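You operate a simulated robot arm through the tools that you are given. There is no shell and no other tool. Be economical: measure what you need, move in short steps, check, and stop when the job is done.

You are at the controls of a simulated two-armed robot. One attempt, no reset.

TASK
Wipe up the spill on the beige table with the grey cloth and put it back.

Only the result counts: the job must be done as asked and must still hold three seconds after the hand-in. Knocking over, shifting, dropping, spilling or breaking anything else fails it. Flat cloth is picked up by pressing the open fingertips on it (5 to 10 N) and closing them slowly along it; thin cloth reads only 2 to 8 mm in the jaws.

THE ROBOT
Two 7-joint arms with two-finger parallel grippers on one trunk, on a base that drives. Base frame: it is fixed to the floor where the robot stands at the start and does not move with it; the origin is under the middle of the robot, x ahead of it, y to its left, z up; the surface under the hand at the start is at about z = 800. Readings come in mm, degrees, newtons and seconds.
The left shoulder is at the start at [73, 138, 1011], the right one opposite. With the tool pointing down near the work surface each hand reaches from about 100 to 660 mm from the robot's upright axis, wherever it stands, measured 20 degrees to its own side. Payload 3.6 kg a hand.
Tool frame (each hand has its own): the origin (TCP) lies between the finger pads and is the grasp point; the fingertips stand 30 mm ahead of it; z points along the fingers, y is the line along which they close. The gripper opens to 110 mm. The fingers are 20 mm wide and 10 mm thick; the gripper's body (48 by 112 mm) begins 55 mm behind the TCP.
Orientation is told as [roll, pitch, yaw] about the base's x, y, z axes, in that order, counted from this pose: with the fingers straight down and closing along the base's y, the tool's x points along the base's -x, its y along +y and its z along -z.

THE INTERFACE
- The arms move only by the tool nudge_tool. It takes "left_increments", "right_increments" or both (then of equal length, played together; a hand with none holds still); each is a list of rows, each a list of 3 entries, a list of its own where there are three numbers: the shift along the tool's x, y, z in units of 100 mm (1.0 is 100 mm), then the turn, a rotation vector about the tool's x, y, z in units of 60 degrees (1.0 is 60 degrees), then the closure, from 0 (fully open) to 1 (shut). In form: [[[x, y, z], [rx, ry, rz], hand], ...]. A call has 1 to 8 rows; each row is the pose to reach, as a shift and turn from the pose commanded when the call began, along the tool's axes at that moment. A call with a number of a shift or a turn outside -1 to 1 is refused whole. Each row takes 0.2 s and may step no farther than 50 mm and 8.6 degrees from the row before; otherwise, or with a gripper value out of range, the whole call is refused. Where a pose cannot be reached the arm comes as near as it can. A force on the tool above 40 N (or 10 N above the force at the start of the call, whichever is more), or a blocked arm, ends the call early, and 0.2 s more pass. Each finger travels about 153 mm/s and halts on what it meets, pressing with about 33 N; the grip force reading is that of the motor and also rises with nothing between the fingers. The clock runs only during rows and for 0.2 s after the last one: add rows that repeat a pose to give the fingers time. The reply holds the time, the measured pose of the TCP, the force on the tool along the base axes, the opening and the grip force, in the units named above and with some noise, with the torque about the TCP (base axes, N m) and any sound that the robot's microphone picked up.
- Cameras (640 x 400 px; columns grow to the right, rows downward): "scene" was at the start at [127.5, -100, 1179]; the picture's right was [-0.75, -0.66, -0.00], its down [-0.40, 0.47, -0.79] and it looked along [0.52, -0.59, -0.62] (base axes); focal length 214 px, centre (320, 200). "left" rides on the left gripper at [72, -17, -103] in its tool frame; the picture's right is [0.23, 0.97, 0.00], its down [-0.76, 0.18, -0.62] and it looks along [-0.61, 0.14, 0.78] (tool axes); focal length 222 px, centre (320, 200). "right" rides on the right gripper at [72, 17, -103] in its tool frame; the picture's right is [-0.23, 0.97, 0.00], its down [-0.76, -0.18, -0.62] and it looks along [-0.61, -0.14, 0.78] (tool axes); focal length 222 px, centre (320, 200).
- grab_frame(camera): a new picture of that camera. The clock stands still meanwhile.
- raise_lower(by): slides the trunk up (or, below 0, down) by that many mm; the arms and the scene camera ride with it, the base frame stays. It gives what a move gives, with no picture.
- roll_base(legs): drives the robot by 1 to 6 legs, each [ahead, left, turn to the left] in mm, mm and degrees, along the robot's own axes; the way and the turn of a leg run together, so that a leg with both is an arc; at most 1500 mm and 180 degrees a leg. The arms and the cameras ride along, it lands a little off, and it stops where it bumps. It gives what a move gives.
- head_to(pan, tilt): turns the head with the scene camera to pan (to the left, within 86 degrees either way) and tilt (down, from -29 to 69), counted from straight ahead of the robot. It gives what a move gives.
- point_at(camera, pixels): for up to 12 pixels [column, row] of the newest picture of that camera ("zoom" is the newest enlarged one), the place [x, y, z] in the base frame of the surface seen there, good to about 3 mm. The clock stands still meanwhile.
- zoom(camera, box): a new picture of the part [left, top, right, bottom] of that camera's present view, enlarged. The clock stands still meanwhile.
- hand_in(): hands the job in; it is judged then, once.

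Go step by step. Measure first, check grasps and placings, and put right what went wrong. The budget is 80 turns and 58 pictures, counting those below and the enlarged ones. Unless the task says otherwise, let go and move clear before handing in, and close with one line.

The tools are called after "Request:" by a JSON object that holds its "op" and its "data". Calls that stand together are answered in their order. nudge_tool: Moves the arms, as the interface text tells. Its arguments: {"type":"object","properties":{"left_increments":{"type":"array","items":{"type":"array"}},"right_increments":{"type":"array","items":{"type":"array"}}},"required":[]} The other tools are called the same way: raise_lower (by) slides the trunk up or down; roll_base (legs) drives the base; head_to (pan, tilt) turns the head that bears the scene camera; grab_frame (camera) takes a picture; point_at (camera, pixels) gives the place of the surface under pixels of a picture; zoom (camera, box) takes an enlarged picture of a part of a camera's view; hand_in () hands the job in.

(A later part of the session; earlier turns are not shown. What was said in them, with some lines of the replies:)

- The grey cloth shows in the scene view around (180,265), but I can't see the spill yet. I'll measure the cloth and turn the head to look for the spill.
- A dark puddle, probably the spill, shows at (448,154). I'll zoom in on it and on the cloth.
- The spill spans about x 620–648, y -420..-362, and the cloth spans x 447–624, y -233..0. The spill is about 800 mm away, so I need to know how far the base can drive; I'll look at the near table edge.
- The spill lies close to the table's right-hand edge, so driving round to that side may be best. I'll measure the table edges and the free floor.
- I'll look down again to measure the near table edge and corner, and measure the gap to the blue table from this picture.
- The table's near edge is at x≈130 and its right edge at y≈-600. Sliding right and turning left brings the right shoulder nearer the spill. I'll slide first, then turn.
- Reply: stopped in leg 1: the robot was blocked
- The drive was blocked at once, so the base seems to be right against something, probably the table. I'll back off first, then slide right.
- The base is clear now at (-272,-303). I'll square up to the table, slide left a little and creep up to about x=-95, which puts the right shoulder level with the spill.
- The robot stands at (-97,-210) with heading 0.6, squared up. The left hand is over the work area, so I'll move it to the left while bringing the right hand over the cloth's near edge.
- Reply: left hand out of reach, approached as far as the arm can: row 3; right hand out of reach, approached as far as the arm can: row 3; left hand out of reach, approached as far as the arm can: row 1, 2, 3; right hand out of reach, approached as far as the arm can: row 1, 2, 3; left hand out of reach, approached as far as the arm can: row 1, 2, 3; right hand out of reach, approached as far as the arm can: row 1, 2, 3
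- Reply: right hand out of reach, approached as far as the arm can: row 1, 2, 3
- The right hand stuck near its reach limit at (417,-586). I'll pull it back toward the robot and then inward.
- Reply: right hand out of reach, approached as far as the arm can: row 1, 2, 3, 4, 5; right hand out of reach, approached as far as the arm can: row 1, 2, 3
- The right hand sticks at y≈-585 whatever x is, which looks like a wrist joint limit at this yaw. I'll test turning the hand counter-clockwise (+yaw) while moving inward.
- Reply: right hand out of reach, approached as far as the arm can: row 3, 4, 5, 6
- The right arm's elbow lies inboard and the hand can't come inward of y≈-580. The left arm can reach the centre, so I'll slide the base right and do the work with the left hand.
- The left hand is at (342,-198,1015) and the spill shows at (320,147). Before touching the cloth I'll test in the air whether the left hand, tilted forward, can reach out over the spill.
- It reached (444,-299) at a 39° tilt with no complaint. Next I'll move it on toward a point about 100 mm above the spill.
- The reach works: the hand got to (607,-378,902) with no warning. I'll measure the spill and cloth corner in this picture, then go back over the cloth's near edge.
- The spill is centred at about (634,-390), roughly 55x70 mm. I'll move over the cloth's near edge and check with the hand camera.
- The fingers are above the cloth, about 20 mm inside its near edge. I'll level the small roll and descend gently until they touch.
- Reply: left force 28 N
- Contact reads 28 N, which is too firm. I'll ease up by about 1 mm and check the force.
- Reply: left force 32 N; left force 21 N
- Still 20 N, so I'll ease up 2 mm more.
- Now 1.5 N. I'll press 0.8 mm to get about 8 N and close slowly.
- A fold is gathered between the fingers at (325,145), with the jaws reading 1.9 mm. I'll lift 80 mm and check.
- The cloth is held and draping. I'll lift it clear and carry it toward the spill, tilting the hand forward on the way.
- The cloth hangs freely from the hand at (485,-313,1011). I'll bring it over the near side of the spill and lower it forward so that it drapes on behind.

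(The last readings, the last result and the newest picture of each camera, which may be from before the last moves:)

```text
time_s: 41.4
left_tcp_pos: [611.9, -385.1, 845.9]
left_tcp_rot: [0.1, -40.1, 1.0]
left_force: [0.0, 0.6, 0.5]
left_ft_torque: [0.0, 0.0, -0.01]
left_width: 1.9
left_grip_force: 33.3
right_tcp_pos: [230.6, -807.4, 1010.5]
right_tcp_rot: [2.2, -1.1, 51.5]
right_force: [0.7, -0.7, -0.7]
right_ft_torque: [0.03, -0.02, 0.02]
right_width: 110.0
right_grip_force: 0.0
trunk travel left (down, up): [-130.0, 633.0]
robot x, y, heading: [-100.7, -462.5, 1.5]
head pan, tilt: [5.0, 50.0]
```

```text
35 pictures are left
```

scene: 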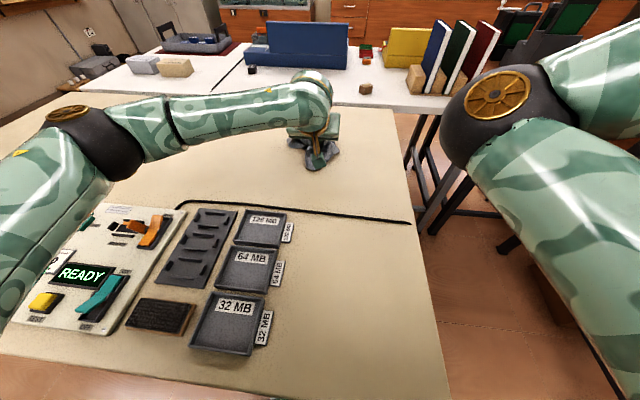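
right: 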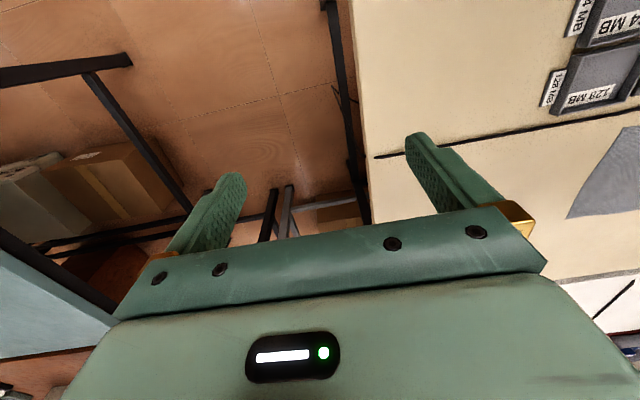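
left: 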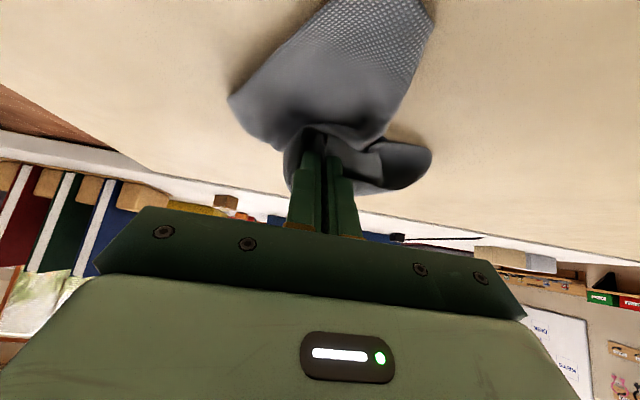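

The cloth now covers the spill area beneath the fingers. I'll lower it until it presses.

Request:
{"op": "nudge_tool", "data": {"left_increments": [[[0.05, 0, 0.06], [0, 0, 0], 1], [[0.08, 0, 0.095], [0, 0, 0], 1], [[0.1, 0, 0.119], [0, 0, 0], 1], [[0.11, 0, 0.131], [0, 0, 0], 1], [[0.116, 0, 0.138], [0, 0, 0], 1]]}}

```text
time_s: 42.6
left_tcp_pos: [610.9, -386.7, 832.2]
left_tcp_rot: [0.1, -40.4, 1.0]
left_force: [3.4, 3.0, 25.8]
left_ft_torque: [0.09, -0.37, 0.04]
left_width: 1.8
left_grip_force: 32.7
right_tcp_pos: [228.5, -807.3, 1011.2]
right_tcp_rot: [1.9, -1.2, 51.6]
right_force: [-0.6, -0.8, -0.4]
right_ft_torque: [0.0, -0.03, 0.0]
right_width: 109.9
right_grip_force: 0.0
trunk travel left (down, up): [-130.0, 633.0]
robot x, y, heading: [-99.7, -459.0, 1.5]
head pan, tilt: [5.0, 50.0]
```

It presses with 26 N. I'll ease slightly and wipe in a loop over the whole spill area.

Request:
{"op": "nudge_tool", "data": {"left_increments": [[[-0.013, -0.2, -0.015], [0, 0, 0], 1], [[-0.013, -0.4, -0.015], [0, 0, 0], 1], [[-0.203, -0.4, 0.145], [0, 0, 0], 1], [[-0.203, -0.05, 0.145], [0, 0, 0], 1], [[-0.203, 0.35, 0.145], [0, 0, 0], 1], [[-0.013, 0.35, -0.015], [0, 0, 0], 1], [[0.14, 0.35, -0.144], [0, 0, 0], 1], [[0.14, 0, -0.144], [0, 0, 0], 1]]}}

Request:
{"op": "nudge_tool", "data": {"left_increments": [[[0, -0.35, 0], [0, 0, 0], 1], [[-0.15, -0.35, 0.129], [0, 0, 0], 1], [[-0.15, 0, 0.129], [0, 0, 0], 1], [[-0.15, 0.35, 0.129], [0, 0, 0], 1], [[-0.34, 0.35, 0.289], [0, 0, 0], 1], [[-0.34, 0, 0.289], [0, 0, 0], 1], [[-0.34, -0.35, 0.289], [0, 0, 0], 1], [[-0.15, 0, 0.129], [0, 0, 0], 1]]}}

Request:
{"op": "grab_frame", "data": {"camera": "left"}}

```text
time_s: 44.6
left_tcp_pos: [595.8, -352.9, 851.6]
left_tcp_rot: [0.9, -42.2, 3.1]
left_force: [-1.2, -0.4, -0.1]
left_ft_torque: [-0.04, -0.02, 0.03]
left_width: 1.8
left_grip_force: 33.0
right_tcp_pos: [234.7, -794.9, 1012.2]
right_tcp_rot: [2.0, -1.2, 52.9]
right_force: [0.1, 0.5, -0.2]
right_ft_torque: [-0.03, 0.02, 0.02]
right_width: 109.9
right_grip_force: 0.1
trunk travel left (down, up): [-130.0, 633.0]
robot x, y, heading: [-96.1, -454.7, 2.8]
head pan, tilt: [5.0, 50.0]
stopped in row 8 (left hand): the arm was blocked; the commanded pose is now the measured one
```

```text
time_s: 46.6
left_tcp_pos: [638.4, -232.0, 906.5]
left_tcp_rot: [1.7, -47.5, 9.4]
left_force: [0.6, 0.1, 0.0]
left_ft_torque: [0.02, 0.01, -0.08]
left_width: 2.2
left_grip_force: 32.5
right_tcp_pos: [299.4, -720.2, 1006.2]
right_tcp_rot: [2.5, -1.8, 59.6]
right_force: [-1.2, 0.4, 0.6]
right_ft_torque: [0.01, 0.03, -0.02]
right_width: 109.9
right_grip_force: 0.0
trunk travel left (down, up): [-130.0, 633.0]
robot x, y, heading: [-70.6, -414.9, 9.6]
head pan, tilt: [5.0, 50.0]
stopped in row 8 (left hand): the arm was blocked; the commanded pose is now the measured one
```

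```text
34 pictures are left
```

left: 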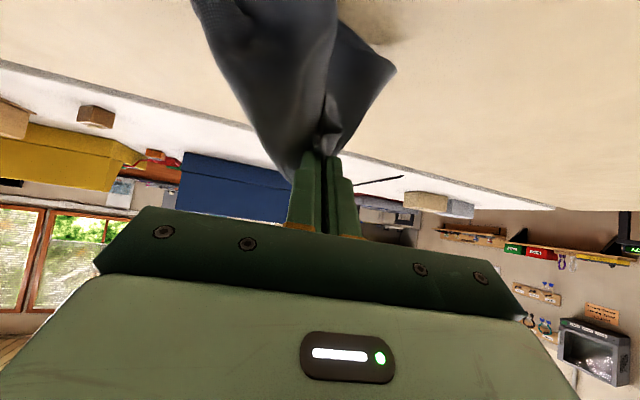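

The arm was blocked and the base itself twisted to heading 9.6, with the hand now at z=906. Something is being pushed, so I must look before moving again.

Request:
{"op": "head_to", "data": {"pan": 0, "tilt": 50}}

Request:
{"op": "grab_frame", "data": {"camera": "scene"}}

Request:
{"op": "head_to", "data": {"pan": 50, "tilt": 55}}

Request:
{"op": "grab_frame", "data": {"camera": "scene"}}

```text
time_s: 47.2
left_tcp_pos: [638.4, -235.1, 909.3]
left_tcp_rot: [1.6, -47.7, 9.2]
left_force: [0.4, -0.2, 0.5]
left_ft_torque: [0.01, 0.0, -0.03]
left_width: 2.0
left_grip_force: 33.2
right_tcp_pos: [297.5, -720.5, 1008.6]
right_tcp_rot: [2.1, -1.8, 59.4]
right_force: [-0.5, -0.7, 1.2]
right_ft_torque: [0.02, -0.01, 0.01]
right_width: 110.1
right_grip_force: 0.2
trunk travel left (down, up): [-130.0, 633.0]
robot x, y, heading: [-70.1, -415.8, 9.2]
head pan, tilt: [0.0, 50.0]
```

```text
33 pictures are left
```

scene: 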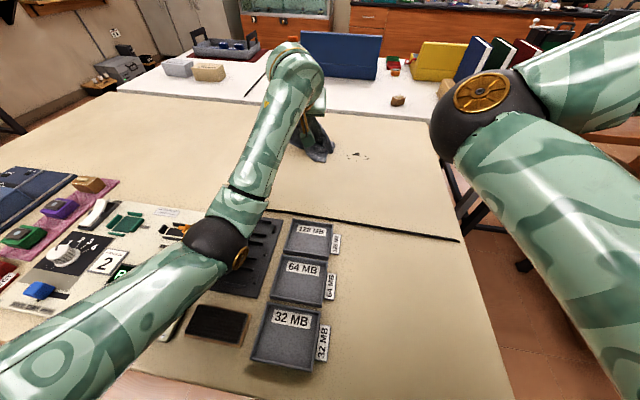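

```text
time_s: 48.4
left_tcp_pos: [639.1, -238.1, 907.4]
left_tcp_rot: [1.4, -47.6, 9.2]
left_force: [-0.8, 0.6, -0.4]
left_ft_torque: [-0.01, 0.01, 0.0]
left_width: 2.2
left_grip_force: 33.3
right_tcp_pos: [298.5, -721.8, 1008.6]
right_tcp_rot: [2.2, -1.8, 59.2]
right_force: [0.5, 0.2, -1.1]
right_ft_torque: [0.01, -0.01, -0.03]
right_width: 110.3
right_grip_force: 0.0
trunk travel left (down, up): [-130.0, 633.0]
robot x, y, heading: [-69.9, -413.2, 8.8]
head pan, tilt: [50.0, 55.0]
```

```text
32 pictures are left
```

scene: 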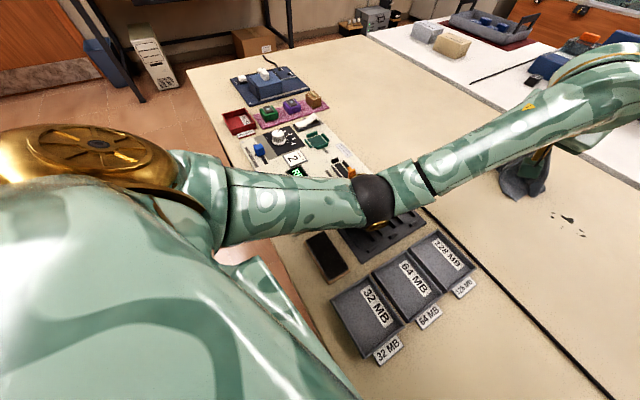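

The spill is mostly gone, with only specks left. The elbow hangs low over the chip rack and probably hit it, so I'll measure the elbow height and the items.

Request:
{"op": "point_at", "data": {"camera": "scene", "pixels": [[376, 185], [376, 226], [325, 255], [410, 215], [398, 230], [395, 300], [570, 218], [553, 215], [583, 234]]}}

Request:
{"op": "zoom", "data": {"camera": "scene", "box": [220, 60, 480, 370]}}

```text
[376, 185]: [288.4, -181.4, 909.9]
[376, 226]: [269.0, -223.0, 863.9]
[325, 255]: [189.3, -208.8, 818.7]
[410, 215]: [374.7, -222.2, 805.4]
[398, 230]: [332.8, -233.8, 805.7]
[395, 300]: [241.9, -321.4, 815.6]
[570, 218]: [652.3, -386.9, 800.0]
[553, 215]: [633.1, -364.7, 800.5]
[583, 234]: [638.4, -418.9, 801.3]
```

```text
1.29 times, centred on (350, 215) of scene
```

zoom: 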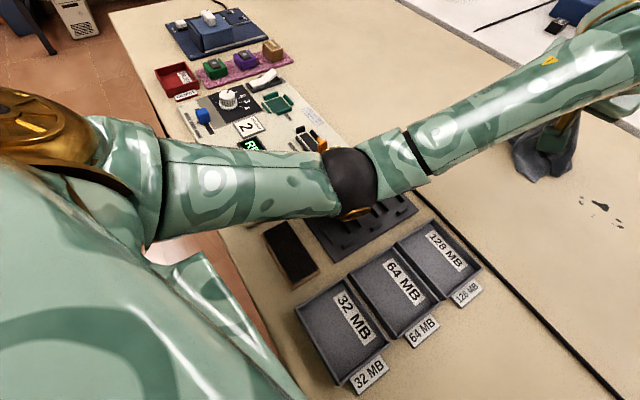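

The elbow is low over the rack and panel, centred around z≈870. I'll raise the trunk to lift the whole arm, then inspect the panel.

Request:
{"op": "raise_lower", "data": {"by": 120}}

Request:
{"op": "grab_frame", "data": {"camera": "scene"}}

```text
time_s: 49.9
left_tcp_pos: [651.7, -244.3, 1012.6]
left_tcp_rot: [2.1, -46.3, 8.4]
left_force: [-1.3, 1.3, 0.7]
left_ft_torque: [-0.04, -0.04, -0.03]
left_width: 1.9
left_grip_force: 33.3
right_tcp_pos: [282.3, -734.1, 1138.7]
right_tcp_rot: [-0.5, -4.5, 59.1]
right_force: [0.2, 0.5, 0.7]
right_ft_torque: [-0.02, 0.04, -0.02]
right_width: 110.0
right_grip_force: 0.0
trunk travel left (down, up): [-250.0, 513.0]
robot x, y, heading: [-74.0, -413.8, 8.8]
head pan, tilt: [50.0, 55.0]
```

```text
30 pictures are left
```

scene: 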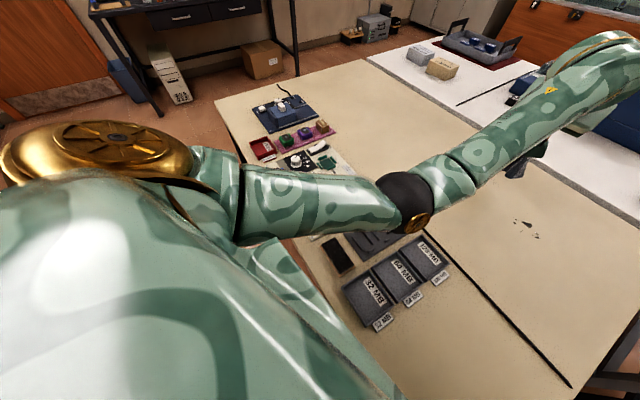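

I'll raise a little more so the cloth clears everything, and look at the panel from straight on.

Request:
{"op": "raise_lower", "data": {"by": 80}}

Request:
{"op": "head_to", "data": {"pan": 15, "tilt": 60}}

Request:
{"op": "grab_frame", "data": {"camera": "scene"}}

```text
time_s: 51.1
left_tcp_pos: [652.3, -241.5, 1093.8]
left_tcp_rot: [2.0, -46.4, 8.7]
left_force: [-0.2, -0.5, 0.6]
left_ft_torque: [0.0, 0.0, -0.04]
left_width: 1.9
left_grip_force: 33.2
right_tcp_pos: [260.1, -736.2, 1234.7]
right_tcp_rot: [-3.4, -7.0, 59.7]
right_force: [0.7, 0.5, -0.5]
right_ft_torque: [-0.04, 0.01, -0.01]
right_width: 109.9
right_grip_force: 0.1
trunk travel left (down, up): [-330.0, 433.0]
robot x, y, heading: [-74.4, -413.1, 8.8]
head pan, tilt: [50.0, 55.0]
```

```text
time_s: 52.1
left_tcp_pos: [651.3, -240.9, 1094.4]
left_tcp_rot: [2.0, -46.5, 8.7]
left_force: [0.1, -0.2, 0.8]
left_ft_torque: [-0.01, 0.03, -0.04]
left_width: 2.1
left_grip_force: 32.9
right_tcp_pos: [259.0, -734.7, 1234.2]
right_tcp_rot: [-3.5, -6.9, 59.7]
right_force: [-0.2, -0.1, -0.4]
right_ft_torque: [0.01, -0.02, 0.01]
right_width: 109.7
right_grip_force: 0.1
trunk travel left (down, up): [-330.0, 433.0]
robot x, y, heading: [-73.1, -411.4, 8.8]
head pan, tilt: [15.0, 60.0]
```

```text
29 pictures are left
```

scene: 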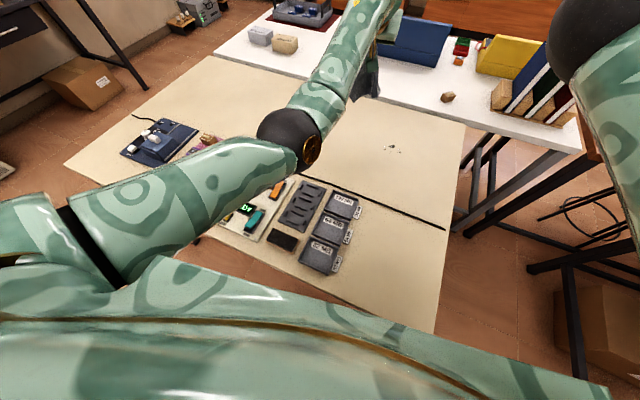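

The table items look aligned; specks remain at (392,148). I'll zoom in on the rack and panel, and on the specks.

Request:
{"op": "zoom", "data": {"camera": "scene", "box": [200, 150, 460, 310]}}

Request:
{"op": "point_at", "data": {"camera": "zoom", "pixels": [[250, 90], [195, 195], [305, 80], [345, 220], [170, 210], [470, 15]]}}

Request:
{"op": "zoom", "data": {"camera": "scene", "box": [330, 110, 450, 185]}}

```text
2.46 times, centred on (330, 230) of scene
```

zoom: 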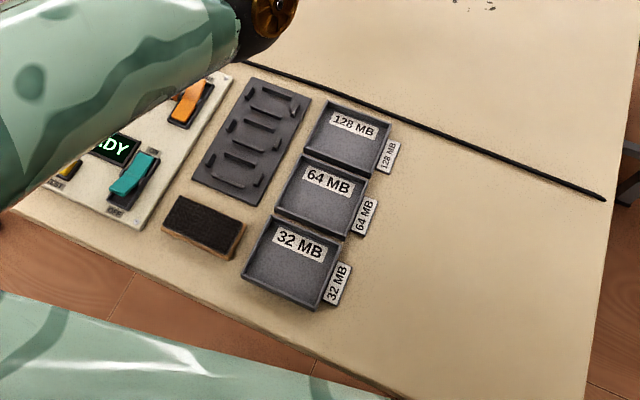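

```text
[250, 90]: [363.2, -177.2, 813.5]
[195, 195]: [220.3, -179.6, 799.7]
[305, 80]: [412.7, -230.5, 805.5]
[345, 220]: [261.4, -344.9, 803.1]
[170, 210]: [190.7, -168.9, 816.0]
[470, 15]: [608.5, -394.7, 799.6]
```

```text
5.33 times, centred on (390, 148) of scene
```

zoom: 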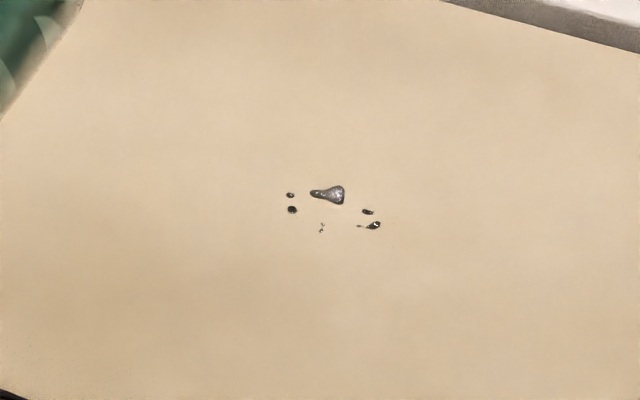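

The items are undisturbed and the display still reads READY. Next I'll locate the remaining specks.

Request:
{"op": "point_at", "data": {"camera": "zoom", "pixels": [[290, 195], [292, 210], [314, 193], [335, 195], [322, 229], [367, 212], [375, 225]]}}

```text
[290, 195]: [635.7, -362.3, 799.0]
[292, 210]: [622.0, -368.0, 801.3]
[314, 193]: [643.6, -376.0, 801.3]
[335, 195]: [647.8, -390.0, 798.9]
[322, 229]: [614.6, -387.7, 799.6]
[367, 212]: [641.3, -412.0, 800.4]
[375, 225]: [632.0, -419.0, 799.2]
```

Leftovers remain over x 614–648, y -419..-362. I'll put the base back to its earlier stance (heading about 0), with the cloth hanging clear.

Request:
{"op": "roll_base", "data": {"legs": [[-25, 0, 0], [0, 0, -10], [0, -50, 0]]}}

Request:
{"op": "grab_frame", "data": {"camera": "left"}}

```text
time_s: 54.1
left_tcp_pos: [639.9, -417.1, 1095.9]
left_tcp_rot: [2.2, -46.6, -1.0]
left_force: [-1.1, -0.9, -0.6]
left_ft_torque: [0.06, 0.0, 0.08]
left_width: 1.8
left_grip_force: 33.2
right_tcp_pos: [170.6, -840.0, 1234.4]
right_tcp_rot: [-3.5, -7.0, 50.1]
right_force: [-1.0, -0.1, -0.8]
right_ft_torque: [0.04, -0.04, 0.0]
right_width: 110.0
right_grip_force: 0.1
trunk travel left (down, up): [-330.0, 433.0]
robot x, y, heading: [-103.7, -462.7, -0.4]
head pan, tilt: [15.0, 60.0]
```

```text
26 pictures are left
```

left: 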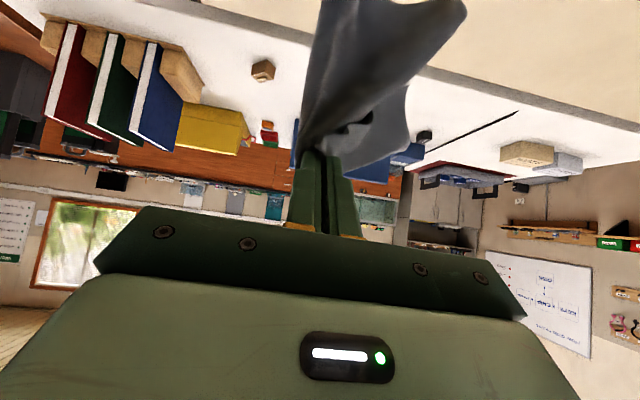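

The hand is right above the spill at (640,-417,1096). I'll lower the trunk 100 mm, leaving it 100 higher than before to keep the elbow up, then come down with the arm.

Request:
{"op": "raise_lower", "data": {"by": -100}}

Request:
{"op": "nudge_tool", "data": {"left_increments": [[[0.32, 0.07, 0.2], [0, 0, 0], 1], [[0.64, 0.13, 0.41], [0, 0, 0], 1]]}}

Request:
{"op": "grab_frame", "data": {"camera": "scene"}}

```text
time_s: 55.5
left_tcp_pos: [638.9, -415.0, 995.8]
left_tcp_rot: [2.0, -46.6, -0.9]
left_force: [0.2, 1.2, -0.5]
left_ft_torque: [-0.03, 0.01, 0.0]
left_width: 1.6
left_grip_force: 33.5
right_tcp_pos: [171.4, -835.9, 1134.2]
right_tcp_rot: [-3.6, -7.0, 50.1]
right_force: [-0.2, -0.2, -0.1]
right_ft_torque: [0.02, 0.0, 0.02]
right_width: 110.1
right_grip_force: 0.0
trunk travel left (down, up): [-230.0, 533.0]
robot x, y, heading: [-102.7, -461.6, -0.5]
head pan, tilt: [15.0, 60.0]
```

```text
time_s: 56.0
left_tcp_pos: [627.1, -401.5, 920.6]
left_tcp_rot: [2.1, -46.5, -0.8]
left_force: [-0.2, -0.1, -0.1]
left_ft_torque: [0.01, -0.02, 0.0]
left_width: 2.0
left_grip_force: 32.9
right_tcp_pos: [172.1, -837.7, 1133.8]
right_tcp_rot: [-3.6, -7.0, 50.1]
right_force: [0.4, -0.1, 0.2]
right_ft_torque: [-0.03, 0.0, 0.0]
right_width: 109.9
right_grip_force: 0.1
trunk travel left (down, up): [-230.0, 533.0]
robot x, y, heading: [-99.8, -461.6, -0.4]
head pan, tilt: [15.0, 60.0]
```

```text
25 pictures are left
```

scene: 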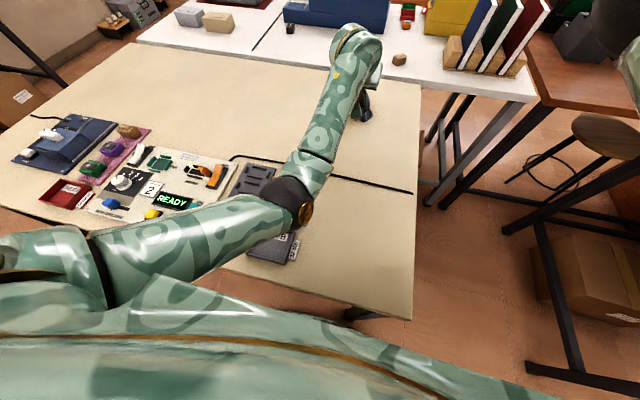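

The elbow is well clear now. I'll lower nearly to contact.

Request:
{"op": "nudge_tool", "data": {"left_increments": [[[0.32, 0.06, 0.21], [0, 0, 0], 1], [[0.56, 0.11, 0.38], [0, 0, 0], 1], [[0.63, 0.11, 0.43], [0, 0, 0], 1]]}}

Request:
{"op": "nudge_tool", "data": {"left_increments": [[[0.05, 0, 0.047], [0, 0, 0], 1], [[0.075, 0, 0.07], [0, 0, 0], 1], [[0.09, 0, 0.085], [0, 0, 0], 1], [[0.1, 0, 0.095], [0, 0, 0], 1]]}}

Request:
{"op": "grab_frame", "data": {"camera": "scene"}}

```text
time_s: 56.9
left_tcp_pos: [613.7, -386.6, 844.9]
left_tcp_rot: [2.1, -46.5, -0.8]
left_force: [-0.5, -0.4, -0.5]
left_ft_torque: [0.0, -0.01, -0.01]
left_width: 1.8
left_grip_force: 32.9
right_tcp_pos: [171.1, -837.4, 1134.3]
right_tcp_rot: [-3.4, -7.0, 50.2]
right_force: [0.2, -0.1, -0.7]
right_ft_torque: [0.02, 0.02, 0.01]
right_width: 109.8
right_grip_force: 0.1
trunk travel left (down, up): [-230.0, 533.0]
robot x, y, heading: [-99.9, -469.2, -0.4]
head pan, tilt: [15.0, 60.0]
```

```text
time_s: 57.9
left_tcp_pos: [612.4, -386.9, 832.1]
left_tcp_rot: [2.0, -46.5, -0.9]
left_force: [-1.4, -0.3, 3.7]
left_ft_torque: [-0.02, -0.07, 0.02]
left_width: 1.9
left_grip_force: 33.5
right_tcp_pos: [171.9, -838.1, 1135.5]
right_tcp_rot: [-3.5, -7.0, 50.1]
right_force: [-0.5, -0.3, 0.7]
right_ft_torque: [-0.01, 0.01, -0.03]
right_width: 110.0
right_grip_force: 0.0
trunk travel left (down, up): [-230.0, 533.0]
robot x, y, heading: [-101.3, -461.6, -0.4]
head pan, tilt: [15.0, 60.0]
```

```text
24 pictures are left
```

scene: 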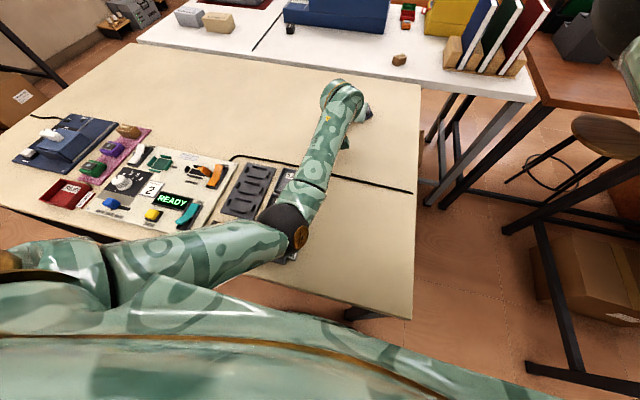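

Light contact at 3.7 N. I'll check the elbow's clearance above the trays before wiping.

Request:
{"op": "point_at", "data": {"camera": "scene", "pixels": [[290, 205], [302, 238], [290, 258], [320, 150]]}}

Request:
{"op": "nudge_tool", "data": {"left_increments": [[[0.015, 0, 0.013], [0, 0, 0], 1], [[0.025, 0, 0.022], [0, 0, 0], 1]]}}

```text
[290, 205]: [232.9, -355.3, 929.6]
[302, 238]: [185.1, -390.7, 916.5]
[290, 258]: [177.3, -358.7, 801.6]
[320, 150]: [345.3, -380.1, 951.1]
```

```text
time_s: 58.5
left_tcp_pos: [613.1, -387.3, 829.5]
left_tcp_rot: [2.0, -46.6, -0.9]
left_force: [-2.7, 0.1, 10.1]
left_ft_torque: [0.01, -0.05, -0.01]
left_width: 1.6
left_grip_force: 33.0
right_tcp_pos: [171.0, -837.6, 1135.0]
right_tcp_rot: [-3.5, -7.1, 50.2]
right_force: [-0.2, -0.3, 0.4]
right_ft_torque: [0.01, 0.0, 0.01]
right_width: 110.0
right_grip_force: 0.0
trunk travel left (down, up): [-230.0, 533.0]
robot x, y, heading: [-100.9, -464.8, -0.5]
head pan, tilt: [15.0, 60.0]
```

The press is 10 N and the elbow just clears the trays. I'll do small, mostly sideways strokes and check that the base stays put.

Request:
{"op": "nudge_tool", "data": {"left_increments": [[[0, -0.18, 0], [0, 0, 0], 1], [[0, -0.36, 0], [0, 0, 0], 1], [[-0.082, -0.36, 0.087], [0, 0, 0], 1], [[-0.082, -0.1, 0.087], [0, 0, 0], 1], [[-0.082, 0.15, 0.087], [0, 0, 0], 1], [[-0.082, 0.32, 0.087], [0, 0, 0], 1], [[0, 0.32, 0], [0, 0, 0], 1], [[0, 0, 0], [0, 0, 0], 1]]}}

```text
time_s: 60.2
left_tcp_pos: [611.4, -387.1, 829.8]
left_tcp_rot: [2.2, -46.7, -0.9]
left_force: [-0.1, 4.4, 14.6]
left_ft_torque: [0.12, -0.21, 0.09]
left_width: 1.7
left_grip_force: 32.7
right_tcp_pos: [170.0, -836.6, 1134.8]
right_tcp_rot: [-3.5, -7.0, 50.1]
right_force: [0.4, 0.4, 0.1]
right_ft_torque: [0.01, -0.01, 0.0]
right_width: 109.9
right_grip_force: 0.1
trunk travel left (down, up): [-230.0, 533.0]
robot x, y, heading: [-102.5, -462.7, -0.6]
head pan, tilt: [15.0, 60.0]
```

The strokes went smoothly and the base held still. I'll do another round with the band shifted nearer, then lift to look.

Request:
{"op": "nudge_tool", "data": {"left_increments": [[[0.069, 0, -0.073], [0, 0, 0], 1], [[0.069, -0.18, -0.073], [0, 0, 0], 1], [[0.069, -0.36, -0.073], [0, 0, 0], 1], [[0, -0.4, 0], [0, 0, 0], 1], [[0, -0.1, 0], [0, 0, 0], 1], [[0, 0.2, 0], [0, 0, 0], 1], [[0.069, 0.36, -0.073], [0, 0, 0], 1], [[0.069, 0, -0.073], [0, 0, 0], 1]]}}

Request:
{"op": "nudge_tool", "data": {"left_increments": [[[-0.3, 0, -0.28], [0, 0, 0], 1], [[-0.6, 0, -0.57], [0, 0, 0], 1], [[-0.75, 0.2, -0.7], [0, 0, 0], 1], [[-0.75, 0.6, -0.7], [0, 0, 0], 1], [[-0.75, 1, -0.7], [0, 0, 0], 1]]}}

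Request:
{"op": "zoom", "data": {"camera": "scene", "box": [300, 60, 440, 200]}}

```text
time_s: 62.0
left_tcp_pos: [602.7, -385.6, 828.9]
left_tcp_rot: [2.0, -46.7, -0.8]
left_force: [0.2, 5.3, 19.2]
left_ft_torque: [0.18, -0.26, 0.09]
left_width: 2.0
left_grip_force: 33.2
right_tcp_pos: [170.7, -836.9, 1134.8]
right_tcp_rot: [-3.6, -7.1, 50.1]
right_force: [-0.8, -0.1, -0.2]
right_ft_torque: [0.05, 0.01, -0.02]
right_width: 109.9
right_grip_force: 0.1
trunk travel left (down, up): [-230.0, 533.0]
robot x, y, heading: [-103.5, -463.2, -0.3]
head pan, tilt: [15.0, 60.0]
```

```text
time_s: 63.2
left_tcp_pos: [603.2, -286.2, 931.5]
left_tcp_rot: [1.9, -46.5, -0.8]
left_force: [0.3, 0.3, -0.6]
left_ft_torque: [0.01, 0.02, 0.0]
left_width: 1.8
left_grip_force: 33.2
right_tcp_pos: [171.8, -835.6, 1134.2]
right_tcp_rot: [-3.5, -7.0, 50.1]
right_force: [-0.4, 0.4, -0.9]
right_ft_torque: [-0.02, 0.02, -0.01]
right_width: 109.9
right_grip_force: 0.0
trunk travel left (down, up): [-230.0, 533.0]
robot x, y, heading: [-103.9, -463.3, -0.4]
head pan, tilt: [15.0, 60.0]
```

```text
2.86 times, centred on (370, 130) of scene
```

zoom: 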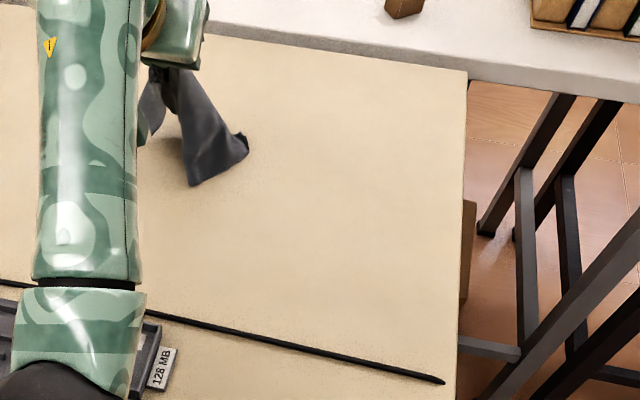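

The hanging cloth still hides part of the spot. I'll carry it up and toward home, then look again.

Request:
{"op": "nudge_tool", "data": {"left_increments": [[[-0.25, 0.25, -0.22], [0, 0, 0], 1], [[-0.5, 0.5, -0.45], [0, 0, 0], 1], [[-0.7, 0.8, -0.65], [0, 0, 0], 1]]}}

Request:
{"op": "nudge_tool", "data": {"left_increments": [[[0, 0.3, 0], [0, 0, 0], 1], [[0, 0.6, 0], [0, 0, 0], 1], [[0, 0.92, 0], [0, 0, 0], 1], [[0, 0.92, 0], [0, 0, 0], 1]]}}

Request:
{"op": "grab_frame", "data": {"camera": "scene"}}

Request:
{"op": "zoom", "data": {"camera": "scene", "box": [300, 60, 440, 200]}}

```text
time_s: 64.0
left_tcp_pos: [602.7, -210.1, 1028.5]
left_tcp_rot: [2.0, -46.4, -1.0]
left_force: [-0.6, 0.3, -0.4]
left_ft_torque: [-0.01, 0.0, 0.01]
left_width: 1.9
left_grip_force: 33.1
right_tcp_pos: [172.3, -836.4, 1134.7]
right_tcp_rot: [-3.6, -6.9, 50.1]
right_force: [0.0, 0.0, -0.2]
right_ft_torque: [-0.02, 0.03, -0.01]
right_width: 109.9
right_grip_force: 0.1
trunk travel left (down, up): [-230.0, 533.0]
robot x, y, heading: [-99.4, -462.2, -0.8]
head pan, tilt: [15.0, 60.0]
```

```text
time_s: 65.0
left_tcp_pos: [602.5, -120.7, 1033.0]
left_tcp_rot: [2.0, -46.6, -0.9]
left_force: [-0.1, -0.5, -0.4]
left_ft_torque: [0.01, 0.01, 0.01]
left_width: 1.9
left_grip_force: 32.7
right_tcp_pos: [171.8, -837.3, 1134.6]
right_tcp_rot: [-3.5, -7.0, 50.1]
right_force: [0.1, 0.3, -0.6]
right_ft_torque: [-0.02, 0.01, -0.02]
right_width: 110.1
right_grip_force: 0.0
trunk travel left (down, up): [-230.0, 533.0]
robot x, y, heading: [-101.5, -465.8, -0.6]
head pan, tilt: [15.0, 60.0]
```

```text
22 pictures are left
```

scene: 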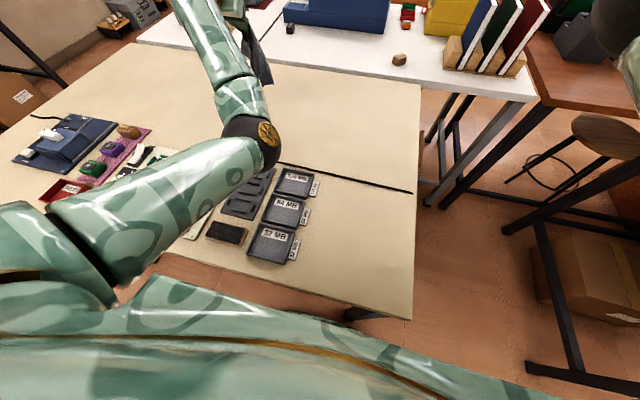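

```text
2.86 times, centred on (370, 130) of scene
```

zoom: 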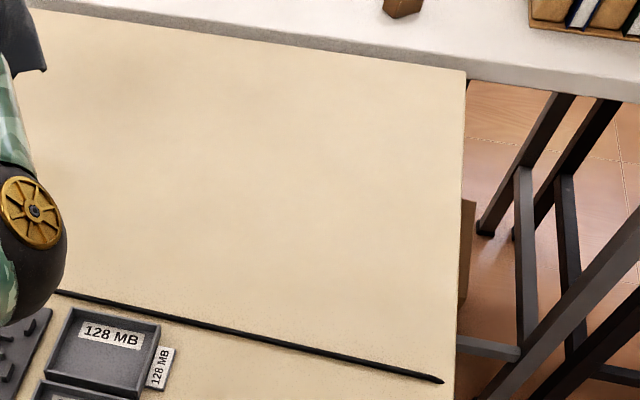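

The spill is fully gone: the table at the spot is clean. Now I'll lay the cloth back. The far edge goes down first, then I swing the held edge back toward x≈465 while lowering and straightening the hand.

Request:
{"op": "nudge_tool", "data": {"left_increments": [[[0.196, 0.05, 0.186], [0, 0, 0], 1], [[0.196, 0.05, 0.186], [0, 0, 0], 1], [[0.38, 0.05, 0.1], [0, 0.07, 0], 1], [[0.57, 0.05, 0.02], [0, 0.14, 0], 1], [[0.76, 0.05, -0.06], [0, 0.21, 0], 1], [[0.948, 0.05, -0.14], [0, 0.275, 0], 1]]}}

Request:
{"op": "grab_frame", "data": {"camera": "left"}}

```text
time_s: 66.5
left_tcp_pos: [526.2, -114.1, 972.5]
left_tcp_rot: [1.6, -30.0, -0.3]
left_force: [0.4, 0.1, -0.3]
left_ft_torque: [-0.02, 0.0, 0.04]
left_width: 1.5
left_grip_force: 33.0
right_tcp_pos: [171.1, -837.5, 1135.0]
right_tcp_rot: [-3.6, -7.1, 50.1]
right_force: [0.2, -0.2, 0.6]
right_ft_torque: [-0.02, -0.02, 0.0]
right_width: 109.9
right_grip_force: 0.0
trunk travel left (down, up): [-230.0, 533.0]
robot x, y, heading: [-100.6, -462.1, -0.5]
head pan, tilt: [15.0, 60.0]
```

```text
20 pictures are left
```

left: 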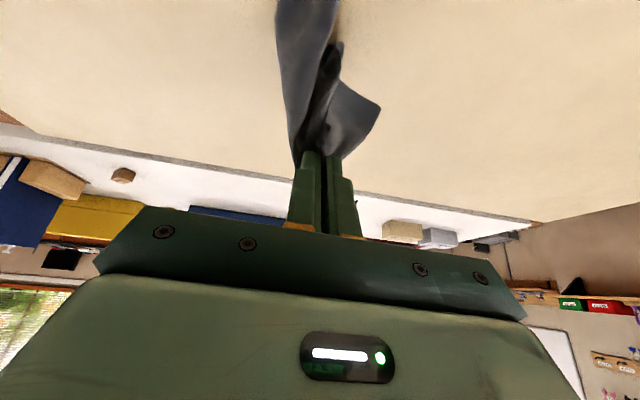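

The cloth hangs bunched from the pinch. I'll look from the scene camera at where its bottom is.

Request:
{"op": "head_to", "data": {"pan": 30, "tilt": 45}}

Request:
{"op": "grab_frame", "data": {"camera": "scene"}}

```text
time_s: 67.2
left_tcp_pos: [527.7, -113.6, 972.8]
left_tcp_rot: [1.6, -30.0, -0.4]
left_force: [-0.2, 0.3, -0.1]
left_ft_torque: [-0.03, 0.0, -0.01]
left_width: 1.8
left_grip_force: 33.1
right_tcp_pos: [172.0, -837.9, 1134.3]
right_tcp_rot: [-3.5, -7.0, 50.0]
right_force: [0.3, 0.3, 0.1]
right_ft_torque: [0.01, 0.01, 0.01]
right_width: 109.9
right_grip_force: 0.0
trunk travel left (down, up): [-230.0, 533.0]
robot x, y, heading: [-101.0, -462.8, -0.6]
head pan, tilt: [30.0, 45.0]
```

```text
19 pictures are left
```

scene: 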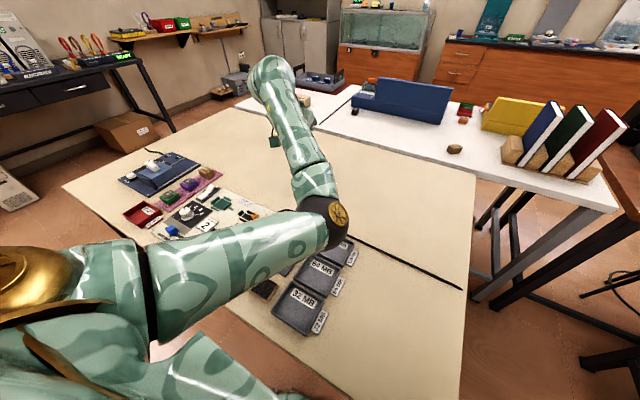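

The arm hides the cloth from here. I'll continue the lay-down arc.

Request:
{"op": "nudge_tool", "data": {"left_increments": [[[0.25, 0, 0.08], [0, 0.1, 0], 1], [[0.5, 0, 0.16], [0, 0.2, 0], 1], [[0.74, 0, 0.24], [0, 0.3, 0], 1]]}}

Request:
{"op": "nudge_tool", "data": {"left_increments": [[[0.08, 0, 0.16], [0, 0.07, 0], 1], [[0.16, 0, 0.32], [0, 0.14, 0], 1], [[0.237, 0, 0.49], [0, 0.2, 0], 1]]}}

Request:
{"op": "grab_frame", "data": {"camera": "left"}}

```text
time_s: 68.0
left_tcp_pos: [475.4, -113.2, 913.7]
left_tcp_rot: [1.4, -11.9, 0.4]
left_force: [-0.1, 0.3, 0.0]
left_ft_torque: [-0.02, 0.0, 0.02]
left_width: 2.1
left_grip_force: 33.3
right_tcp_pos: [171.9, -837.8, 1134.3]
right_tcp_rot: [-3.5, -7.1, 50.1]
right_force: [-0.2, -0.2, 0.5]
right_ft_torque: [0.02, -0.01, 0.01]
right_width: 109.9
right_grip_force: 0.0
trunk travel left (down, up): [-230.0, 533.0]
robot x, y, heading: [-99.7, -462.2, -0.6]
head pan, tilt: [30.0, 45.0]
```

```text
time_s: 68.8
left_tcp_pos: [462.5, -111.4, 861.7]
left_tcp_rot: [1.4, 0.0, 0.5]
left_force: [0.7, 0.6, 0.6]
left_ft_torque: [0.04, 0.0, 0.0]
left_width: 2.0
left_grip_force: 33.5
right_tcp_pos: [172.2, -836.7, 1134.4]
right_tcp_rot: [-3.5, -6.9, 50.1]
right_force: [-0.3, 1.0, 0.1]
right_ft_torque: [0.02, 0.01, -0.02]
right_width: 109.9
right_grip_force: 0.0
trunk travel left (down, up): [-230.0, 533.0]
robot x, y, heading: [-101.5, -462.6, -0.5]
head pan, tilt: [30.0, 45.0]
```

```text
18 pictures are left
```

left: 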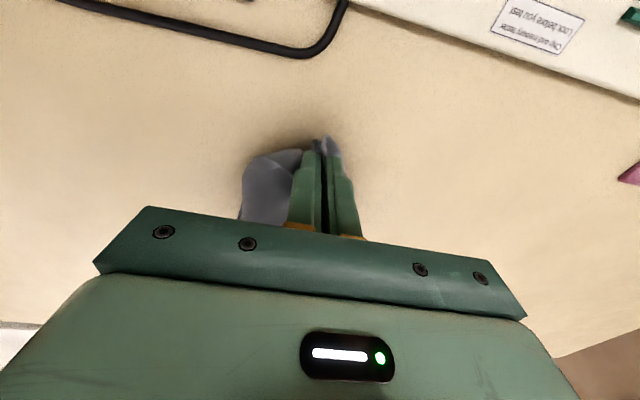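

The cloth trails away ahead of the fingers as intended. I'll lower to about 5 mm above the table, open and rise.

Request:
{"op": "nudge_tool", "data": {"left_increments": [[[0, 0, 0.12], [0, 0, 0], 1], [[0, 0, 0.25], [0, 0, 0], 1], [[0, 0, 0.25], [0, 0, 0], 0.9], [[0, 0, 0.25], [0, 0, 0], 0.7], [[0, 0, 0.25], [0, 0, 0], 0.6]]}}

Request:
{"op": "nudge_tool", "data": {"left_increments": [[[0, 0, -0.2], [0, 0, 0], 0.6], [[0, 0, -0.5], [0, 0, 0], 0.6], [[0.1, 0, -0.9], [0, 0, 0], 0.6]]}}

Request:
{"op": "nudge_tool", "data": {"left_increments": [[[0.3, 0, -0.3], [0, 0, 0], 0.6], [[0.6, 0, -0.6], [0, 0, 0], 0.6], [[0.9, 0, -0.6], [0, 0, 0], 0.6]]}}

Request:
{"op": "grab_frame", "data": {"camera": "left"}}

```text
time_s: 70.0
left_tcp_pos: [462.5, -111.2, 837.7]
left_tcp_rot: [1.4, 0.1, 0.6]
left_force: [-0.4, -0.2, -0.3]
left_ft_torque: [-0.05, -0.01, 0.0]
left_width: 44.2
left_grip_force: 0.0
right_tcp_pos: [170.3, -837.4, 1134.4]
right_tcp_rot: [-3.5, -7.0, 50.1]
right_force: [-0.6, 0.1, -0.2]
right_ft_torque: [-0.01, 0.0, -0.01]
right_width: 110.1
right_grip_force: 0.0
trunk travel left (down, up): [-230.0, 533.0]
robot x, y, heading: [-100.1, -462.2, -0.7]
head pan, tilt: [30.0, 45.0]
```

```text
time_s: 70.8
left_tcp_pos: [450.2, -112.7, 929.0]
left_tcp_rot: [1.3, -0.1, 0.6]
left_force: [0.0, -0.2, -0.7]
left_ft_torque: [-0.01, -0.01, 0.04]
left_width: 44.1
left_grip_force: 0.1
right_tcp_pos: [171.2, -838.2, 1134.2]
right_tcp_rot: [-3.5, -7.1, 50.1]
right_force: [-0.1, -0.4, -0.4]
right_ft_torque: [0.01, -0.01, -0.03]
right_width: 110.0
right_grip_force: 0.0
trunk travel left (down, up): [-230.0, 533.0]
robot x, y, heading: [-100.9, -463.5, -0.3]
head pan, tilt: [30.0, 45.0]
```

```text
time_s: 71.6
left_tcp_pos: [371.8, -83.0, 987.7]
left_tcp_rot: [1.4, 0.0, 0.4]
left_force: [0.8, 0.6, -0.9]
left_ft_torque: [-0.02, -0.01, -0.03]
left_width: 44.0
left_grip_force: 0.1
left hand out of reach, approached as far as the arm can: row 1, 2, 3
right_tcp_pos: [171.3, -837.8, 1133.6]
right_tcp_rot: [-3.5, -7.1, 50.0]
right_force: [-0.1, 0.8, 0.4]
right_ft_torque: [-0.02, -0.01, -0.01]
right_width: 109.9
right_grip_force: 0.0
trunk travel left (down, up): [-230.0, 533.0]
robot x, y, heading: [-99.5, -463.1, -0.7]
head pan, tilt: [30.0, 45.0]
```

```text
17 pictures are left
```

left: 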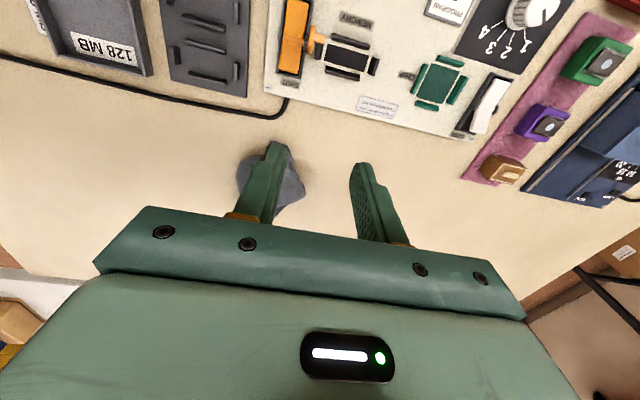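

The cloth is released, and its near part shows at (270,185). I'll view it from the scene camera.

Request:
{"op": "head_to", "data": {"pan": 22, "tilt": 50}}

Request:
{"op": "grab_frame", "data": {"camera": "scene"}}

```text
time_s: 72.3
left_tcp_pos: [373.4, -82.2, 986.8]
left_tcp_rot: [1.4, -0.1, 0.5]
left_force: [-0.7, 0.0, 1.0]
left_ft_torque: [-0.02, 0.01, 0.0]
left_width: 44.2
left_grip_force: 0.1
right_tcp_pos: [171.5, -836.7, 1134.0]
right_tcp_rot: [-3.5, -7.0, 50.1]
right_force: [-0.9, -0.9, 1.0]
right_ft_torque: [-0.03, 0.01, 0.01]
right_width: 110.1
right_grip_force: 0.0
trunk travel left (down, up): [-230.0, 533.0]
robot x, y, heading: [-100.0, -465.5, -0.3]
head pan, tilt: [22.0, 50.0]
```

```text
16 pictures are left
```

scene: 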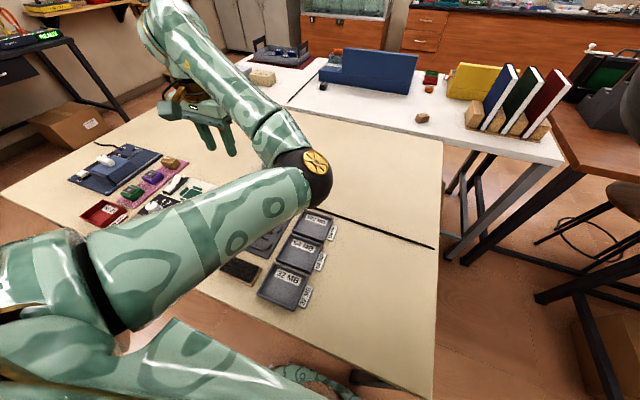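

The arm blocks the view. I'll raise the trunk a bit and slide the base left to see the cloth.

Request:
{"op": "raise_lower", "data": {"by": 60}}

Request:
{"op": "roll_base", "data": {"legs": [[-15, 0, 0], [0, 300, 0]]}}

Request:
{"op": "head_to", "data": {"pan": -10, "tilt": 50}}

Request:
{"op": "grab_frame", "data": {"camera": "scene"}}

```text
time_s: 73.3
left_tcp_pos: [374.2, -83.6, 1045.2]
left_tcp_rot: [1.4, 0.1, 0.5]
left_force: [0.2, -0.5, -0.2]
left_ft_torque: [0.0, 0.01, 0.0]
left_width: 43.9
left_grip_force: 0.0
right_tcp_pos: [173.2, -836.5, 1193.8]
right_tcp_rot: [-3.3, -7.0, 50.0]
right_force: [-0.1, 0.3, 0.0]
right_ft_torque: [0.01, -0.01, 0.0]
right_width: 109.7
right_grip_force: 0.0
trunk travel left (down, up): [-290.0, 473.0]
robot x, y, heading: [-99.4, -463.7, -0.8]
head pan, tilt: [22.0, 50.0]
```

```text
time_s: 75.7
left_tcp_pos: [360.5, 214.1, 1046.2]
left_tcp_rot: [1.5, 0.0, 0.6]
left_force: [0.8, 0.5, 0.1]
left_ft_torque: [0.0, 0.01, 0.04]
left_width: 44.0
left_grip_force: 0.1
right_tcp_pos: [159.7, -540.2, 1195.3]
right_tcp_rot: [-3.5, -6.9, 50.1]
right_force: [0.2, 0.3, -0.3]
right_ft_torque: [-0.02, 0.0, 0.01]
right_width: 110.0
right_grip_force: 0.0
trunk travel left (down, up): [-290.0, 473.0]
robot x, y, heading: [-113.1, -165.3, -0.6]
head pan, tilt: [22.0, 50.0]
```

```text
time_s: 76.7
left_tcp_pos: [361.6, 213.2, 1046.4]
left_tcp_rot: [1.4, -0.1, 0.6]
left_force: [0.0, 0.6, -0.5]
left_ft_torque: [0.0, 0.01, 0.0]
left_width: 44.1
left_grip_force: 0.1
right_tcp_pos: [159.9, -539.7, 1194.8]
right_tcp_rot: [-3.5, -7.0, 50.1]
right_force: [-0.1, -0.4, 0.1]
right_ft_torque: [-0.05, -0.02, -0.02]
right_width: 109.9
right_grip_force: 0.1
trunk travel left (down, up): [-290.0, 473.0]
robot x, y, heading: [-110.5, -160.9, -0.4]
head pan, tilt: [-10.0, 50.0]
```

```text
15 pictures are left
```

scene: 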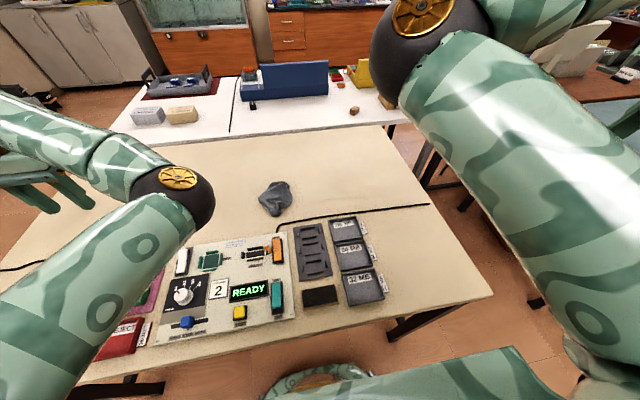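

Request:
{"op": "zoom", "data": {"camera": "scene", "box": [200, 150, 360, 250]}}

Request:
{"op": "point_at", "data": {"camera": "scene", "pixels": [[265, 185], [288, 183], [292, 200], [277, 216], [260, 200], [275, 198]]}}

```text
4.00 times, centred on (280, 200) of scene
```

zoom: 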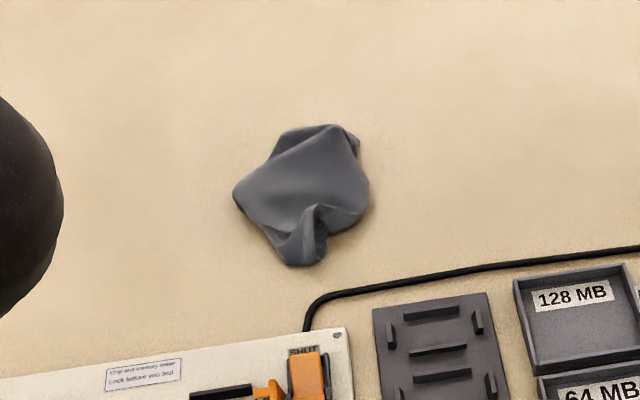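

```text
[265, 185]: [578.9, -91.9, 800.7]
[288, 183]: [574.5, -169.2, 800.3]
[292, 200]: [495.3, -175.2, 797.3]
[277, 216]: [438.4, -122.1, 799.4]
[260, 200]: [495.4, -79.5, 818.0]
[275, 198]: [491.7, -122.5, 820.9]
```

The spill spot is clean. The cloth lies crumpled rather than spread flat, but inside its original footprint: centre about (512,-122), against (535,-115) at the start. It is released, both hands are clear and nothing else looks moved, so I'm handing in.

Request:
{"op": "hand_in", "data": {}}

```text
The job is handed in.
```

I wiped up the spill and put the grey cloth back in its place, about 25 mm off its original centre and bunched up rather than spread flat. During the first wipe the arm was blocked and twisted the base, but nothing else on the table looked shifted when I checked afterwards.
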